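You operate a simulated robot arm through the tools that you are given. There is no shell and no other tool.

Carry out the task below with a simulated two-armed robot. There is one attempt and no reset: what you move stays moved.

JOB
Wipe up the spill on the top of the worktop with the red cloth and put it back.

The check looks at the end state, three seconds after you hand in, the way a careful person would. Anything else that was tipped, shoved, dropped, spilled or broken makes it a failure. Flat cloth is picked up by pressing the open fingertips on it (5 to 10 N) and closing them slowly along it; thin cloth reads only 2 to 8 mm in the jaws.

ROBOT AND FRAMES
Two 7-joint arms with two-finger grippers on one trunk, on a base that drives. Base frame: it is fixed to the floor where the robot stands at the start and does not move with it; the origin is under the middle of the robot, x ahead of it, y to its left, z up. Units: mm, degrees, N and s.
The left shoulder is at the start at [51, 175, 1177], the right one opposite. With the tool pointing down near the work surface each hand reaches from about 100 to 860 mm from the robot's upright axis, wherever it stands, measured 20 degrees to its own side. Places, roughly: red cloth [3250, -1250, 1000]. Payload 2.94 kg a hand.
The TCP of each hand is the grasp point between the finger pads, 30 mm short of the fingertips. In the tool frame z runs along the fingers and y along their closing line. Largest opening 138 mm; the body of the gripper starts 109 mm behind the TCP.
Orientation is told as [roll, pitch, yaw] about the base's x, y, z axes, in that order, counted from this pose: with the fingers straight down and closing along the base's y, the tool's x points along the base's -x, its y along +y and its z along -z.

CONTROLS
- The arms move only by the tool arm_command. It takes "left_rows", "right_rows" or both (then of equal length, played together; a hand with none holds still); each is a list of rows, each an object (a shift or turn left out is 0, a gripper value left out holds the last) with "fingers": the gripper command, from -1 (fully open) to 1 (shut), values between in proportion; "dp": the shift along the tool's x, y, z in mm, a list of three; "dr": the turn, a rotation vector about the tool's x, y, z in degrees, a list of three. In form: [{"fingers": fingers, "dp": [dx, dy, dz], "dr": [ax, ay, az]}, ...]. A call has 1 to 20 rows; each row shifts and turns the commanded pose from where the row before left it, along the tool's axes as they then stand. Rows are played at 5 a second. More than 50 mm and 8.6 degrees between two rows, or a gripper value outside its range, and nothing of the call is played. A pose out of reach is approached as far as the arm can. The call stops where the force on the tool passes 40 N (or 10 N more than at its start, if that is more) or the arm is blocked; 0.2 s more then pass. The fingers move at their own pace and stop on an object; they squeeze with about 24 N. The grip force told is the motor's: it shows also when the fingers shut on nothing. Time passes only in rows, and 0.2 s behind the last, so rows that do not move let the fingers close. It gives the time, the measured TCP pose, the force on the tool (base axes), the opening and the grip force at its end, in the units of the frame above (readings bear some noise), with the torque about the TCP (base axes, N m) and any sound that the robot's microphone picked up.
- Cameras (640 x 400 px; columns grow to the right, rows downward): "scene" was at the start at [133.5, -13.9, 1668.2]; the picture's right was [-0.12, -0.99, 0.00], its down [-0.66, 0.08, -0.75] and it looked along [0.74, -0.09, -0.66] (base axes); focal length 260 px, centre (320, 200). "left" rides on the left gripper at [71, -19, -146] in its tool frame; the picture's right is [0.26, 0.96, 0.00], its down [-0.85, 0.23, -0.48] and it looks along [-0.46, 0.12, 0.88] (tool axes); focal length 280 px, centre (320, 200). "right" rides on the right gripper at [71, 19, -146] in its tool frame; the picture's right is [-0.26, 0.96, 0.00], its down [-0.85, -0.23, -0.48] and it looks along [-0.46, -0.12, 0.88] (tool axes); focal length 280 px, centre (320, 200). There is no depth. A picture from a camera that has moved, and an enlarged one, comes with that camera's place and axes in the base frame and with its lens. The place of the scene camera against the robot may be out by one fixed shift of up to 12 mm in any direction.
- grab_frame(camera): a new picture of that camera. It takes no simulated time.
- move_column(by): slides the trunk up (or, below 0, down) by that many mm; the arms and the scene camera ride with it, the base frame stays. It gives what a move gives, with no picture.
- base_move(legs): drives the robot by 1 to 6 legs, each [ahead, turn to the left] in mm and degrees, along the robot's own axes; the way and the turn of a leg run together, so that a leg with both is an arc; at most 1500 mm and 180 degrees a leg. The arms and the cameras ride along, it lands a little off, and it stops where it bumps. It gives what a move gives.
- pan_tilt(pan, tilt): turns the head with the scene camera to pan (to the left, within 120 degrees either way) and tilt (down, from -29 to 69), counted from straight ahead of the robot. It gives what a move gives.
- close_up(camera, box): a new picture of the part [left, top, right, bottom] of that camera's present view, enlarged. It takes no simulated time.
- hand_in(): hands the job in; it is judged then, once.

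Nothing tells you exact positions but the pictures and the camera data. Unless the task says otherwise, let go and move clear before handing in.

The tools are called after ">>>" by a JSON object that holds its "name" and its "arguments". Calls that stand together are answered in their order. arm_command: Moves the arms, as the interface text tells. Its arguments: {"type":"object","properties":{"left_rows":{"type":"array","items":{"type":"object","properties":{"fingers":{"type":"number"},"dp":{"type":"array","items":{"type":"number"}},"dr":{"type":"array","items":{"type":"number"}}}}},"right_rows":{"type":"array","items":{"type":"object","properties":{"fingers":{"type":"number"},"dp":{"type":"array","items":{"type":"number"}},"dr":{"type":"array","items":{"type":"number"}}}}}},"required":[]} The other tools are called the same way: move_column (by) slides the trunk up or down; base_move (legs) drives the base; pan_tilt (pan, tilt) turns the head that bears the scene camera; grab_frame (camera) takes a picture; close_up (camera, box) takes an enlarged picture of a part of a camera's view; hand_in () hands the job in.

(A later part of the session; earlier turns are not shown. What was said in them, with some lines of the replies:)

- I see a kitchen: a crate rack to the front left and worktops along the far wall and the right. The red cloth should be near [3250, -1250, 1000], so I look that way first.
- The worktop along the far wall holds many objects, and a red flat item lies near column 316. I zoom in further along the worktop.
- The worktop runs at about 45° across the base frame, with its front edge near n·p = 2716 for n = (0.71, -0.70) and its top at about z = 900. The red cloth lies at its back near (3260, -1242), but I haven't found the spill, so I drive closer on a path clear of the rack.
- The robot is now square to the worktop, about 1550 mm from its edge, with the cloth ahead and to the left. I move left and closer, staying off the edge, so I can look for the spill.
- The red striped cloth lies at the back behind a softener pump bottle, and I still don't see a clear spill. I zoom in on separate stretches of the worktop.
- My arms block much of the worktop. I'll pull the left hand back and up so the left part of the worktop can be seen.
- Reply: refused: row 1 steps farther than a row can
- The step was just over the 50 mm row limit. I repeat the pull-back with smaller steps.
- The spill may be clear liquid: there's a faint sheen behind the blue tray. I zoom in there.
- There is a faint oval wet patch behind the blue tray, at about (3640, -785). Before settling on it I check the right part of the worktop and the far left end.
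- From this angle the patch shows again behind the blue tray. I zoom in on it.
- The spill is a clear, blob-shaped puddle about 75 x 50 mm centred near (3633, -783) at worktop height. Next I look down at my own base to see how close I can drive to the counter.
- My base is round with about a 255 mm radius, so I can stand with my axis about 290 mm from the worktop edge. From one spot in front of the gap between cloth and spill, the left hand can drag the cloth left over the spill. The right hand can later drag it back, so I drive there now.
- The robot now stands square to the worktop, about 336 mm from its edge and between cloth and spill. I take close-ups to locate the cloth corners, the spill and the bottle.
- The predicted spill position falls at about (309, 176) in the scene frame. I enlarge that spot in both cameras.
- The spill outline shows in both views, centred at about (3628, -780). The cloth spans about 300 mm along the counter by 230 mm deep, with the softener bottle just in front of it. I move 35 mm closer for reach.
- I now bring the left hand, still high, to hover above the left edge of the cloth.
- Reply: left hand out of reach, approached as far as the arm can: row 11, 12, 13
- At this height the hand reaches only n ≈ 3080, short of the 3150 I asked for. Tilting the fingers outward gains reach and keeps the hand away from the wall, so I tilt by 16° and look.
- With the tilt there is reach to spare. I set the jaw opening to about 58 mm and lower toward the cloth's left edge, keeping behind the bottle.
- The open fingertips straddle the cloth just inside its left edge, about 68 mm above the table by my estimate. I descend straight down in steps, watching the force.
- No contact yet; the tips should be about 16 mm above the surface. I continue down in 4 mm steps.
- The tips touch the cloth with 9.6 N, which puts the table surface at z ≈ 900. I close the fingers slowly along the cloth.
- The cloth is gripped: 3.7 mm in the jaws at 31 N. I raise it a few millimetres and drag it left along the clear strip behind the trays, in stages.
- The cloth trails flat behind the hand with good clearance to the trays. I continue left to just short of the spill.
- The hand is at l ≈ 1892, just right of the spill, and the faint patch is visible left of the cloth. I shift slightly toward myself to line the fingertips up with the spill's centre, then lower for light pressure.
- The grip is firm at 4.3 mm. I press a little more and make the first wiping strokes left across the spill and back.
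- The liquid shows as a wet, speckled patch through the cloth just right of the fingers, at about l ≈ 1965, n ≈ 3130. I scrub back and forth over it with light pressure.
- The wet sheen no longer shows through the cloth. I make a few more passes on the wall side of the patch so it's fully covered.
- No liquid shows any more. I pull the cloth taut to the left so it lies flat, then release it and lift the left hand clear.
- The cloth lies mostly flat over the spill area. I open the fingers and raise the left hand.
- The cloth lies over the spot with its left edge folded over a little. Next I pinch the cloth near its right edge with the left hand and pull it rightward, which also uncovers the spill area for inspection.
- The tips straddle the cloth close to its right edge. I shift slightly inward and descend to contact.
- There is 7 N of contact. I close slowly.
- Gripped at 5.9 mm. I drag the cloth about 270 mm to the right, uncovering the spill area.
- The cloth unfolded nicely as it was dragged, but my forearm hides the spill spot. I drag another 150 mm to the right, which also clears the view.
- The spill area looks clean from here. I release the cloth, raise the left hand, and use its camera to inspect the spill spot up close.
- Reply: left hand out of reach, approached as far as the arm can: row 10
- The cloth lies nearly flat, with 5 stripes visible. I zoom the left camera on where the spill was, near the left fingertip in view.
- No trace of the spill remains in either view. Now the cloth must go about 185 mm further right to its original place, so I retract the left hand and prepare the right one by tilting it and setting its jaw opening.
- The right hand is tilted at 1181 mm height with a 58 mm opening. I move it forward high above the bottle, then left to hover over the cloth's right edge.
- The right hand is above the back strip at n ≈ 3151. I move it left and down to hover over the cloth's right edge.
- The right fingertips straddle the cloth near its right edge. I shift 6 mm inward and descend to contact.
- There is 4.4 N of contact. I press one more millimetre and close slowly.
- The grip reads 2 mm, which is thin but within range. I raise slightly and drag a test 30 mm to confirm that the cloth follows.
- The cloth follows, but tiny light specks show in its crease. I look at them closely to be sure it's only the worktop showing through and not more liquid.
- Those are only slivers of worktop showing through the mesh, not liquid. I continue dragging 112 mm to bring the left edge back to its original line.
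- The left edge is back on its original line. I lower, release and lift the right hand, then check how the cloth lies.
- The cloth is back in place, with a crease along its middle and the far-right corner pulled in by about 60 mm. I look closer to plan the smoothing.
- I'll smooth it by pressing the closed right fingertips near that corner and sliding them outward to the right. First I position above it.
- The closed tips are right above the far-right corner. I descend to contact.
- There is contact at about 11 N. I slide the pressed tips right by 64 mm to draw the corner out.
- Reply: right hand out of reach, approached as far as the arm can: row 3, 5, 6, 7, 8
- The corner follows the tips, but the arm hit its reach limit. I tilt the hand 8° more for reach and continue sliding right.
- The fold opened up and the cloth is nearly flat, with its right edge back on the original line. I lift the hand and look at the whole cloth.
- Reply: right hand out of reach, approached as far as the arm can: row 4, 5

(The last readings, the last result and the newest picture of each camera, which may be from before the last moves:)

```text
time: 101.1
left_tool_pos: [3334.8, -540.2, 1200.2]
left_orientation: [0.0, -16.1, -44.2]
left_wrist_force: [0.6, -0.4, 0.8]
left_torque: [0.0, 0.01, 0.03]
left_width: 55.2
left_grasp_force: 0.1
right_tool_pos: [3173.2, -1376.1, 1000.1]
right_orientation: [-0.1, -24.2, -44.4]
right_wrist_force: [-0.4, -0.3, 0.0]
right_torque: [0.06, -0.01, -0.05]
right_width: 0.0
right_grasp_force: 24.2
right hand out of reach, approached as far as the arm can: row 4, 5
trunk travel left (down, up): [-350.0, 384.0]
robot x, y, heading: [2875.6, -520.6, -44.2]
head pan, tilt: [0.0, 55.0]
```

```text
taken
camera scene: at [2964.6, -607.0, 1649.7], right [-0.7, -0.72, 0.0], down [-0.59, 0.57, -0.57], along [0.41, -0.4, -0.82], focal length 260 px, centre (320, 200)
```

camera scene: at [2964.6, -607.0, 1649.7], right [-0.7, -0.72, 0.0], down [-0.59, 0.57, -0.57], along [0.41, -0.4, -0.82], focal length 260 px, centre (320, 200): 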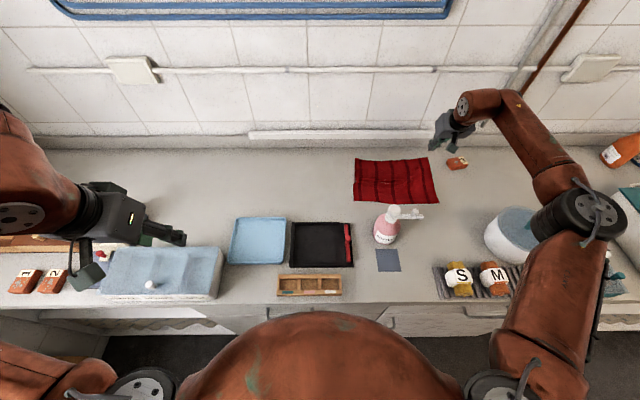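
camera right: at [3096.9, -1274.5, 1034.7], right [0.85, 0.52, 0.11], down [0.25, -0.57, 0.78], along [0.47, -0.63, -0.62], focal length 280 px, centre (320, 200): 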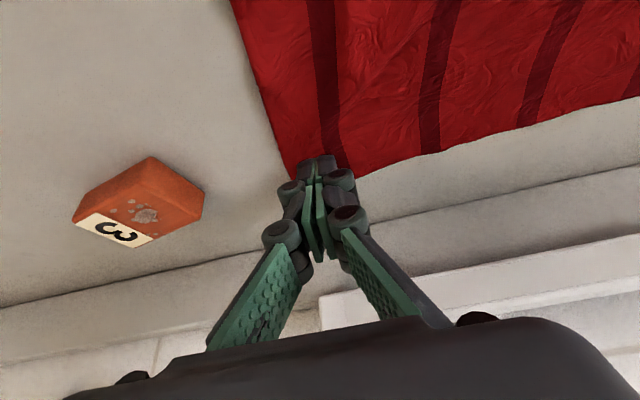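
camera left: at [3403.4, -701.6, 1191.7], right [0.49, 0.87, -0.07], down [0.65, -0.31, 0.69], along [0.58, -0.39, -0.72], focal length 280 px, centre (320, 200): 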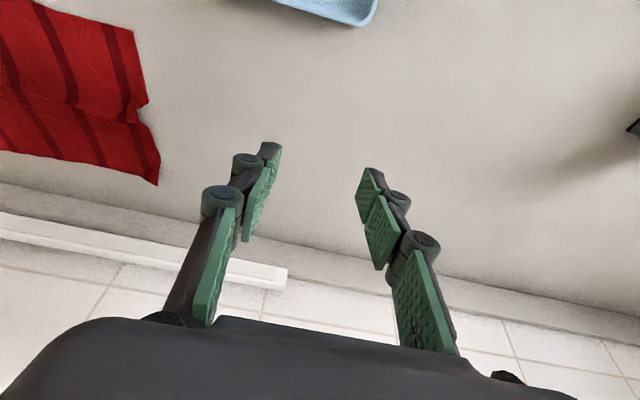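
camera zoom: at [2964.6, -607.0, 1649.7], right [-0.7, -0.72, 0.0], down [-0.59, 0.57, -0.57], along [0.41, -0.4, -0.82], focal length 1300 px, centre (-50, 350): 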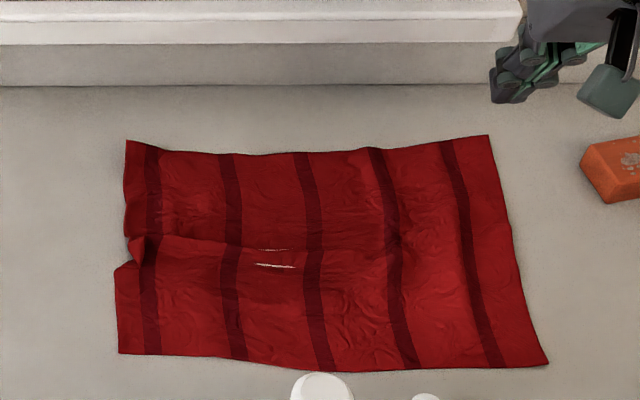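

The cloth lies flat with all five stripes visible, and its corners are within about 10–30 mm of where they began. I retract the right hand up and back, high above the bottle.

>>> {"name": "arm_command", "arguments": {"right_rows": [{"dp": [-0.8, 12, -41.2]}, {"dp": [-0.8, 12, -41.2]}, {"dp": [-0.8, 12, -41.2]}, {"dp": [-0.8, 12, -41.2]}, {"dp": [-0.8, 12, -41.2]}, {}]}}

>>> {"name": "grab_frame", "arguments": {"camera": "scene"}}

```text
time: 102.5
left_tool_pos: [3335.3, -539.0, 1200.4]
left_orientation: [-0.1, -16.1, -44.3]
left_wrist_force: [-0.5, -0.1, -0.8]
left_torque: [0.0, 0.0, 0.01]
left_width: 55.1
left_grasp_force: 0.0
right_tool_pos: [3157.9, -1275.1, 1189.3]
right_orientation: [0.0, -24.0, -44.5]
right_wrist_force: [0.5, 0.2, -1.0]
right_torque: [0.0, 0.0, 0.02]
right_width: 0.0
right_grasp_force: 23.8
trunk travel left (down, up): [-350.0, 384.0]
robot x, y, heading: [2879.3, -522.2, -44.5]
head pan, tilt: [0.0, 55.0]
```

```text
taken
camera scene: at [2964.8, -607.7, 1649.6], right [-0.7, -0.72, 0.0], down [-0.59, 0.57, -0.57], along [0.41, -0.4, -0.82], focal length 260 px, centre (320, 200)
```

scene: 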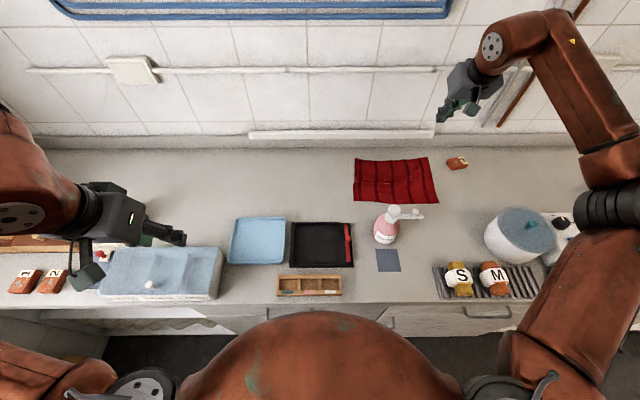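

>>> {"name": "arm_command", "arguments": {"right_rows": [{"dp": [40.6, 0, -18.1]}, {"dp": [40.6, 0, -18.1]}, {"dp": [40.6, 0, -18.1]}, {"dp": [40.6, 0, -18.1]}, {"dp": [40.6, 0, -18.1]}, {"dp": [40.6, 0, -18.1]}, {"dp": [40.6, 0, -18.1]}, {"dp": [40.6, 0, -18.1]}, {"dp": [40.6, 0, -18.1]}, {}]}}

>>> {"name": "grab_frame", "arguments": {"camera": "scene"}}

>>> {"name": "close_up", "arguments": {"camera": "scene", "box": [190, 140, 286, 200]}}

>>> {"name": "close_up", "arguments": {"camera": "scene", "box": [200, 160, 264, 200]}}

```text
time: 104.7
left_tool_pos: [3335.5, -540.4, 1200.6]
left_orientation: [-0.1, -16.1, -44.3]
left_wrist_force: [-0.2, 0.1, -0.4]
left_torque: [0.0, 0.07, 0.0]
left_width: 55.5
left_grasp_force: 0.0
right_tool_pos: [2872.2, -994.8, 1188.5]
right_orientation: [0.0, -24.0, -44.4]
right_wrist_force: [0.3, -0.5, -0.5]
right_torque: [0.0, 0.06, 0.0]
right_width: 0.0
right_grasp_force: 24.1
trunk travel left (down, up): [-350.0, 384.0]
robot x, y, heading: [2875.5, -517.8, -44.2]
head pan, tilt: [0.0, 55.0]
```

```text
taken
camera scene: at [2965.7, -606.9, 1649.6], right [-0.7, -0.72, 0.0], down [-0.59, 0.57, -0.57], along [0.41, -0.4, -0.82], focal length 260 px, centre (320, 200)
```

scene: 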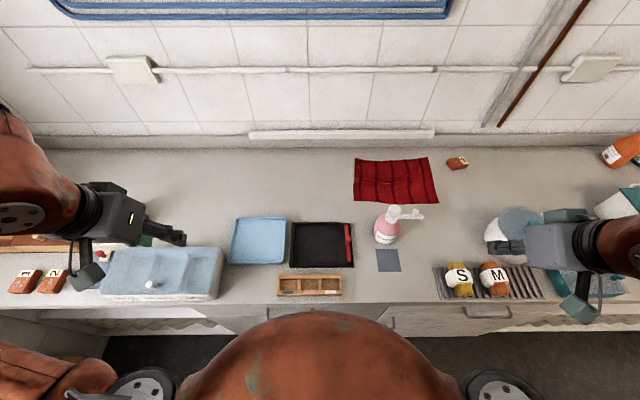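

```text
6.67 times, centred on (238, 170) of scene
camera zoom: at [2965.7, -606.9, 1649.6], right [-0.7, -0.72, 0.0], down [-0.59, 0.57, -0.57], along [0.41, -0.4, -0.82], focal length 1734 px, centre (867, 400)
```

zoom: 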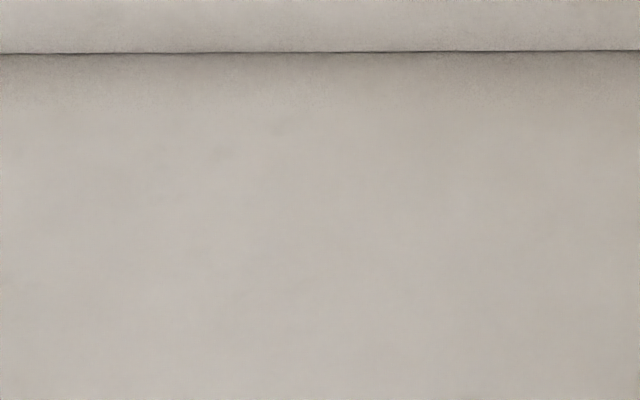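

```text
10.00 times, centred on (232, 180) of scene
camera zoom: at [2965.7, -606.9, 1649.6], right [-0.7, -0.72, 0.0], down [-0.59, 0.57, -0.57], along [0.41, -0.4, -0.82], focal length 2601 px, centre (1200, 400)
```

zoom: 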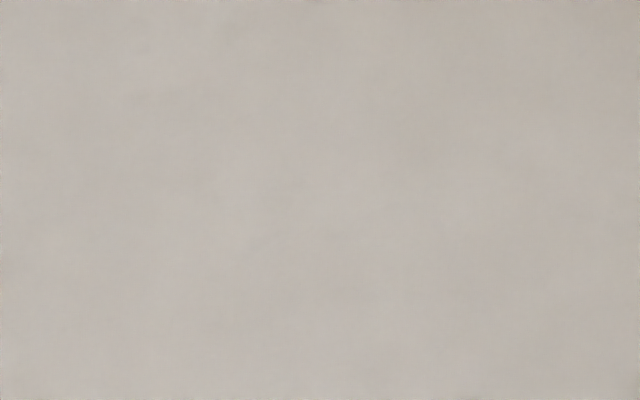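

The spot looks clean, except perhaps one very faint mark. I zoom further to check for residue.

>>> {"name": "close_up", "arguments": {"camera": "scene", "box": [214, 175, 246, 195]}}

>>> {"name": "close_up", "arguments": {"camera": "left", "box": [160, 40, 480, 240]}}

>>> {"name": "grab_frame", "arguments": {"camera": "left"}}

```text
16.00 times, centred on (230, 185) of scene
camera zoom: at [2965.7, -606.9, 1649.6], right [-0.7, -0.72, 0.0], down [-0.59, 0.57, -0.57], along [0.41, -0.4, -0.82], focal length 4162 px, centre (1760, 440)
```

zoom: 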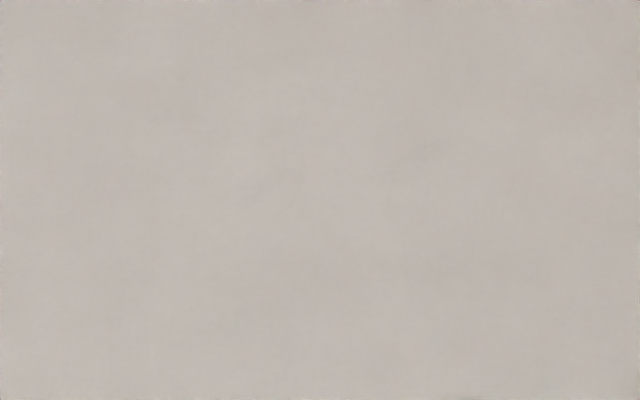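

```text
2.00 times, centred on (320, 140) of left
camera zoom: at [3244.5, -479.3, 1320.9], right [0.49, 0.87, -0.07], down [0.65, -0.31, 0.69], along [0.58, -0.39, -0.72], focal length 561 px, centre (320, 320)
```

zoom: 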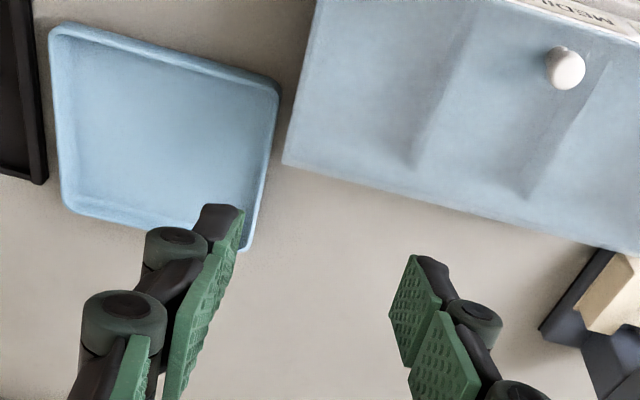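

```text
taken
camera left: at [3244.5, -479.3, 1320.9], right [0.49, 0.87, -0.07], down [0.65, -0.31, 0.69], along [0.58, -0.39, -0.72], focal length 280 px, centre (320, 200)
```

left: 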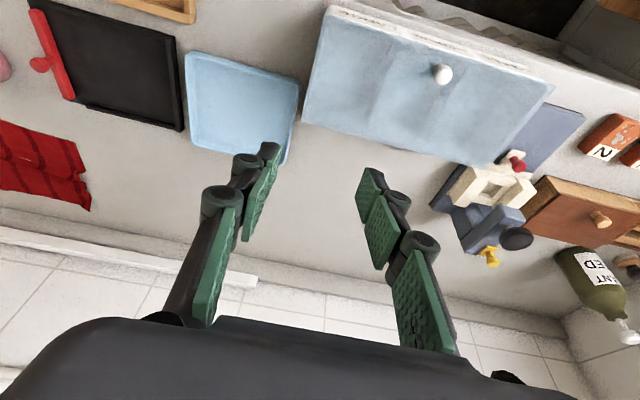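

The worktop looks clean up close. I back away half a metre to recheck the spill spot at the oblique angle where it was visible before, and to check that all other objects are undisturbed.

>>> {"name": "base_move", "arguments": {"legs": [[-480, 0]]}}

>>> {"name": "pan_tilt", "arguments": {"pan": 0, "tilt": 35}}

>>> {"name": "grab_frame", "arguments": {"camera": "scene"}}

>>> {"name": "close_up", "arguments": {"camera": "scene", "box": [190, 160, 310, 235]}}

>>> {"name": "close_up", "arguments": {"camera": "scene", "box": [300, 160, 460, 260]}}

```text
time: 107.5
left_tool_pos: [2992.4, -206.7, 1201.9]
left_orientation: [0.0, -16.1, -44.4]
left_wrist_force: [-0.5, 0.2, 0.2]
left_torque: [-0.02, -0.02, 0.0]
left_width: 55.3
left_grasp_force: 0.0
right_tool_pos: [2528.5, -660.8, 1189.8]
right_orientation: [0.1, -24.1, -44.5]
right_wrist_force: [-0.7, 1.2, 0.8]
right_torque: [-0.05, -0.07, 0.02]
right_width: 0.0
right_grasp_force: 23.8
trunk travel left (down, up): [-350.0, 384.0]
robot x, y, heading: [2531.8, -183.9, -44.2]
head pan, tilt: [0.0, 55.0]
```

```text
time: 108.3
left_tool_pos: [2992.9, -207.2, 1200.5]
left_orientation: [-0.1, -16.1, -44.4]
left_wrist_force: [0.1, -0.2, 0.8]
left_torque: [0.02, -0.02, 0.01]
left_width: 55.1
left_grasp_force: 0.1
right_tool_pos: [2530.1, -660.5, 1190.3]
right_orientation: [0.0, -24.0, -44.5]
right_wrist_force: [0.7, -0.7, -1.2]
right_torque: [0.0, -0.02, -0.01]
right_width: 0.0
right_grasp_force: 23.4
trunk travel left (down, up): [-350.0, 384.0]
robot x, y, heading: [2535.5, -187.5, -44.4]
head pan, tilt: [0.0, 35.0]
```

```text
taken
camera scene: at [2634.2, -284.2, 1677.9], right [-0.7, -0.71, 0.0], down [-0.41, 0.4, -0.82], along [0.58, -0.57, -0.57], focal length 260 px, centre (320, 200)
```

scene: 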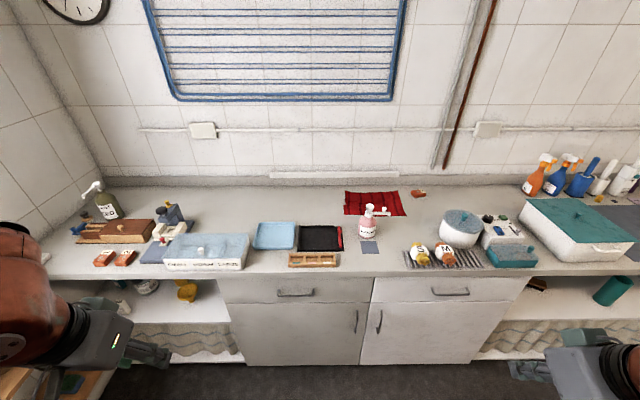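

```text
5.33 times, centred on (250, 198) of scene
camera zoom: at [2634.2, -284.2, 1677.9], right [-0.7, -0.71, 0.0], down [-0.41, 0.4, -0.82], along [0.58, -0.57, -0.57], focal length 1387 px, centre (693, 213)
```

zoom: 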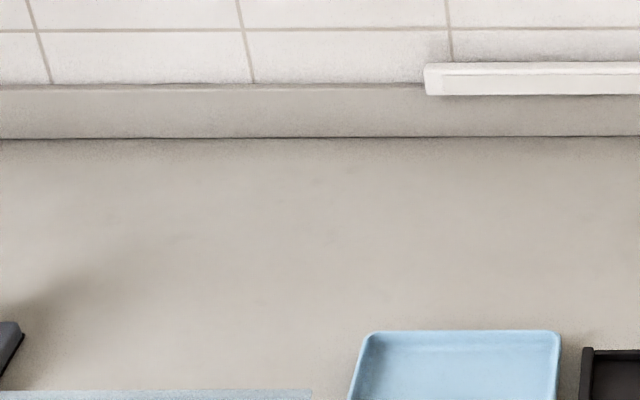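

```text
4.00 times, centred on (380, 210) of scene
camera zoom: at [2634.2, -284.2, 1677.9], right [-0.7, -0.71, 0.0], down [-0.41, 0.4, -0.82], along [0.58, -0.57, -0.57], focal length 1040 px, centre (80, 160)
```

zoom: 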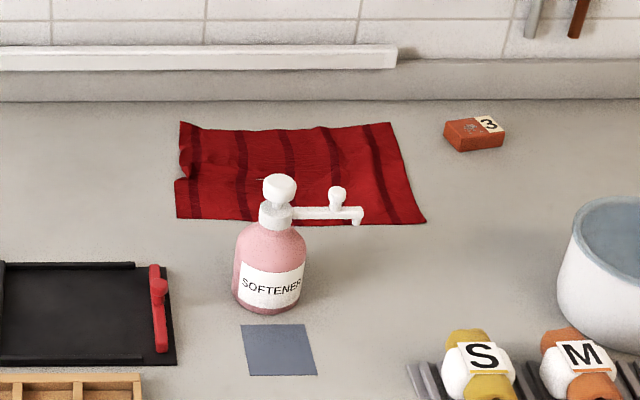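

The area is clean at this scale and the other objects stand where they were. I take one high-zoom look exactly where the spill was.

>>> {"name": "close_up", "arguments": {"camera": "scene", "box": [222, 188, 286, 228]}}

>>> {"name": "close_up", "arguments": {"camera": "scene", "box": [238, 196, 270, 216]}}

>>> {"name": "close_up", "arguments": {"camera": "scene", "box": [40, 180, 240, 305]}}

>>> {"name": "close_up", "arguments": {"camera": "scene", "box": [400, 140, 640, 290]}}

```text
10.00 times, centred on (254, 208) of scene
camera zoom: at [2634.2, -284.2, 1677.9], right [-0.7, -0.71, 0.0], down [-0.41, 0.4, -0.82], along [0.58, -0.57, -0.57], focal length 2601 px, centre (980, 120)
```

zoom: 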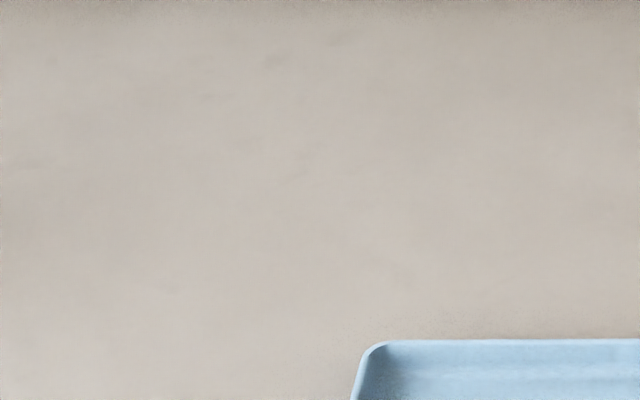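

```text
16.00 times, centred on (254, 206) of scene
camera zoom: at [2634.2, -284.2, 1677.9], right [-0.7, -0.71, 0.0], down [-0.41, 0.4, -0.82], along [0.58, -0.57, -0.57], focal length 4162 px, centre (1376, 104)
```

zoom: 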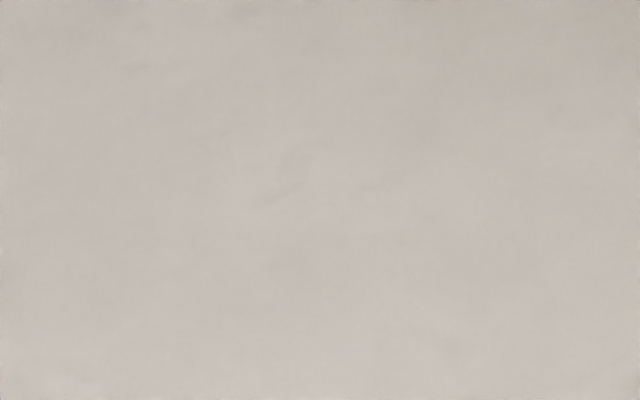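

```text
3.20 times, centred on (140, 242) of scene
camera zoom: at [2634.2, -284.2, 1677.9], right [-0.7, -0.71, 0.0], down [-0.41, 0.4, -0.82], along [0.58, -0.57, -0.57], focal length 832 px, centre (896, 64)
```

zoom: 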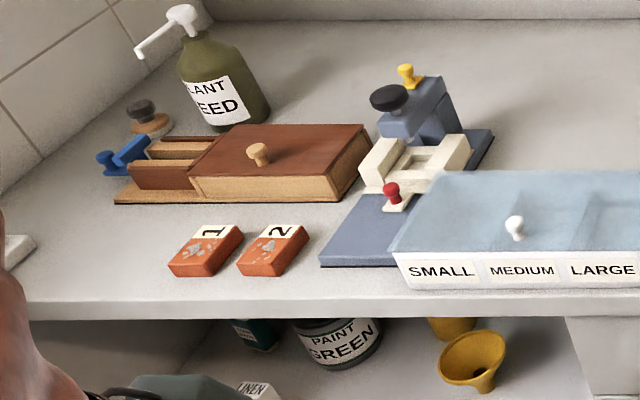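

```text
2.67 times, centred on (520, 215) of scene
camera zoom: at [2634.2, -284.2, 1677.9], right [-0.7, -0.71, 0.0], down [-0.41, 0.4, -0.82], along [0.58, -0.57, -0.57], focal length 694 px, centre (-213, 160)
```

zoom: 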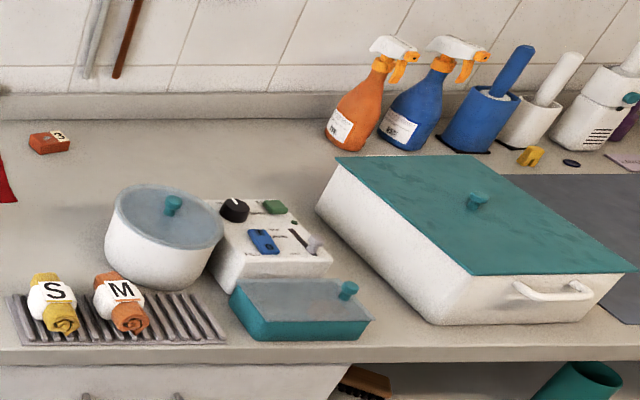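

Everything else is undisturbed, and only normal texture marks are visible. For certainty I return to the vantage point from which the puddle's outline was clearest before wiping.

>>> {"name": "base_move", "arguments": {"legs": [[-25, 0], [0, -90], [394, 0], [0, 90]]}}

>>> {"name": "pan_tilt", "arguments": {"pan": 40, "tilt": 30}}

>>> {"name": "grab_frame", "arguments": {"camera": "scene"}}

>>> {"name": "close_up", "arguments": {"camera": "scene", "box": [320, 190, 376, 225]}}

```text
time: 118.9
left_tool_pos: [2699.3, -468.2, 1202.0]
left_orientation: [0.0, -16.1, -44.4]
left_wrist_force: [0.1, -0.5, 0.9]
left_torque: [0.01, 0.02, 0.0]
left_width: 55.4
left_grasp_force: 0.1
right_tool_pos: [2234.5, -922.5, 1191.2]
right_orientation: [0.0, -23.9, -44.5]
right_wrist_force: [0.0, -0.6, -0.3]
right_torque: [0.0, -0.02, 0.01]
right_width: 0.0
right_grasp_force: 24.1
trunk travel left (down, up): [-350.0, 384.0]
robot x, y, heading: [2239.7, -447.5, -44.3]
head pan, tilt: [0.0, 35.0]
```

```text
time: 120.0
left_tool_pos: [2698.8, -468.9, 1200.1]
left_orientation: [0.0, -16.1, -44.4]
left_wrist_force: [-0.4, -0.6, -0.8]
left_torque: [0.01, 0.01, -0.01]
left_width: 55.1
left_grasp_force: 0.1
right_tool_pos: [2233.6, -923.4, 1189.1]
right_orientation: [0.0, -24.0, -44.5]
right_wrist_force: [0.7, -0.5, 1.0]
right_torque: [0.0, 0.0, 0.0]
right_width: 0.0
right_grasp_force: 24.4
trunk travel left (down, up): [-350.0, 384.0]
robot x, y, heading: [2238.2, -446.0, -44.5]
head pan, tilt: [40.0, 30.0]
```

```text
taken
camera scene: at [2366.6, -491.2, 1685.8], right [-0.08, -1.0, 0.0], down [-0.5, 0.04, -0.87], along [0.86, -0.07, -0.5], focal length 260 px, centre (320, 200)
```

scene: 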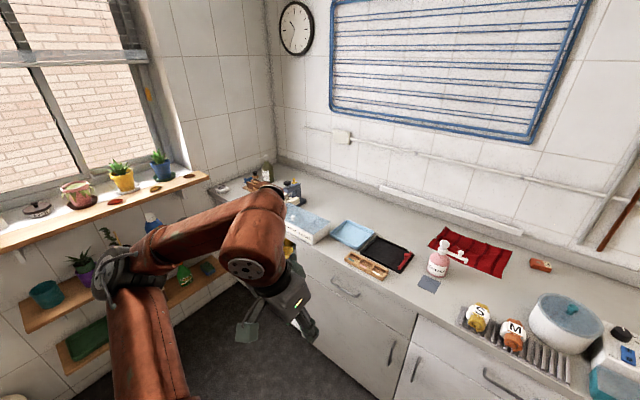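

```text
11.43 times, centred on (348, 208) of scene
camera zoom: at [2366.6, -491.2, 1685.8], right [-0.08, -1.0, 0.0], down [-0.5, 0.04, -0.87], along [0.86, -0.07, -0.5], focal length 2973 px, centre (0, 114)
```

zoom: 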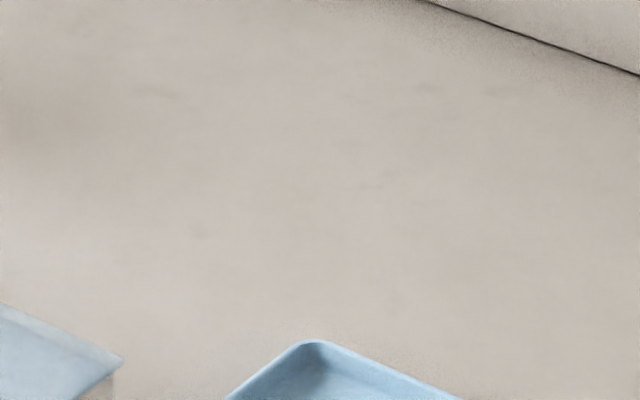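

The puddle outline is gone from the same vantage point. I zoom once more on a tiny faint mark to compare it with the other texture marks.

>>> {"name": "close_up", "arguments": {"camera": "scene", "box": [340, 198, 364, 213]}}

>>> {"name": "close_up", "arguments": {"camera": "scene", "box": [345, 190, 369, 205]}}

>>> {"name": "close_up", "arguments": {"camera": "scene", "box": [400, 215, 560, 315]}}

```text
16.00 times, centred on (352, 206) of scene
camera zoom: at [2366.6, -491.2, 1685.8], right [-0.08, -1.0, 0.0], down [-0.5, 0.04, -0.87], along [0.86, -0.07, -0.5], focal length 4162 px, centre (-192, 112)
```

zoom: 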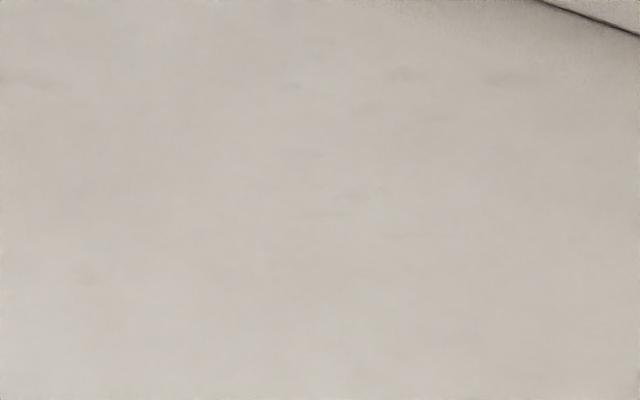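

```text
16.00 times, centred on (357, 198) of scene
camera zoom: at [2366.6, -491.2, 1685.8], right [-0.08, -1.0, 0.0], down [-0.5, 0.04, -0.87], along [0.86, -0.07, -0.5], focal length 4162 px, centre (-272, 240)
```

zoom: 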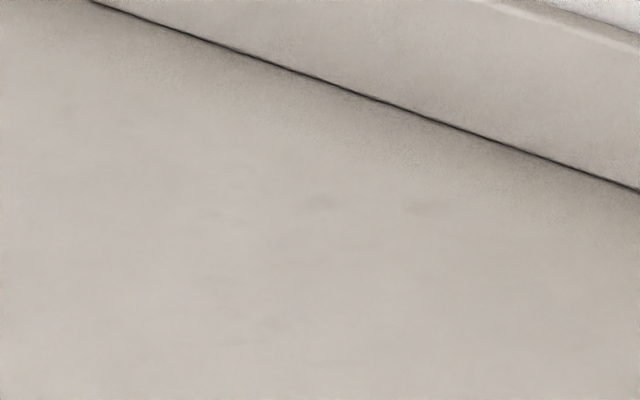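

```text
4.00 times, centred on (480, 265) of scene
camera zoom: at [2366.6, -491.2, 1685.8], right [-0.08, -1.0, 0.0], down [-0.5, 0.04, -0.87], along [0.86, -0.07, -0.5], focal length 1040 px, centre (-320, -60)
```

zoom: 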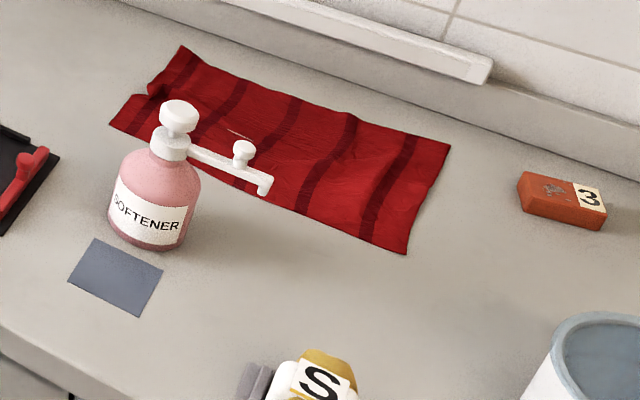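

The puddle is gone from every viewpoint; the few faint marks left match the worktop's texture elsewhere. The red cloth lies flat on its original spot behind the softener bottle, with the far-left corner about 25 mm and the near-left corner about 30 mm off because a small crease remains. Nothing else has moved, and both hands are empty and clear, so I hand in.

>>> {"name": "hand_in", "arguments": {}}

```text
The job is handed in.
```

I wiped up the spill with the red cloth and put the cloth back where it was, then handed the job in.

- **Spill:** It was a small puddle of clear liquid on the far-wall worktop, behind the blue tray. I scrubbed it with several light passes. Afterwards I could see no trace of it up close or from where it had shown best before. The few faint marks left there look like the worktop's own texture.
- **Cloth:** It lies flat behind the softener bottle, with its corners about 10 to 30 mm from where they started. A small crease remains near its left edge.
- **Everything else:** The other objects on the worktop look untouched in the final pictures. Both hands are empty and well clear of it.
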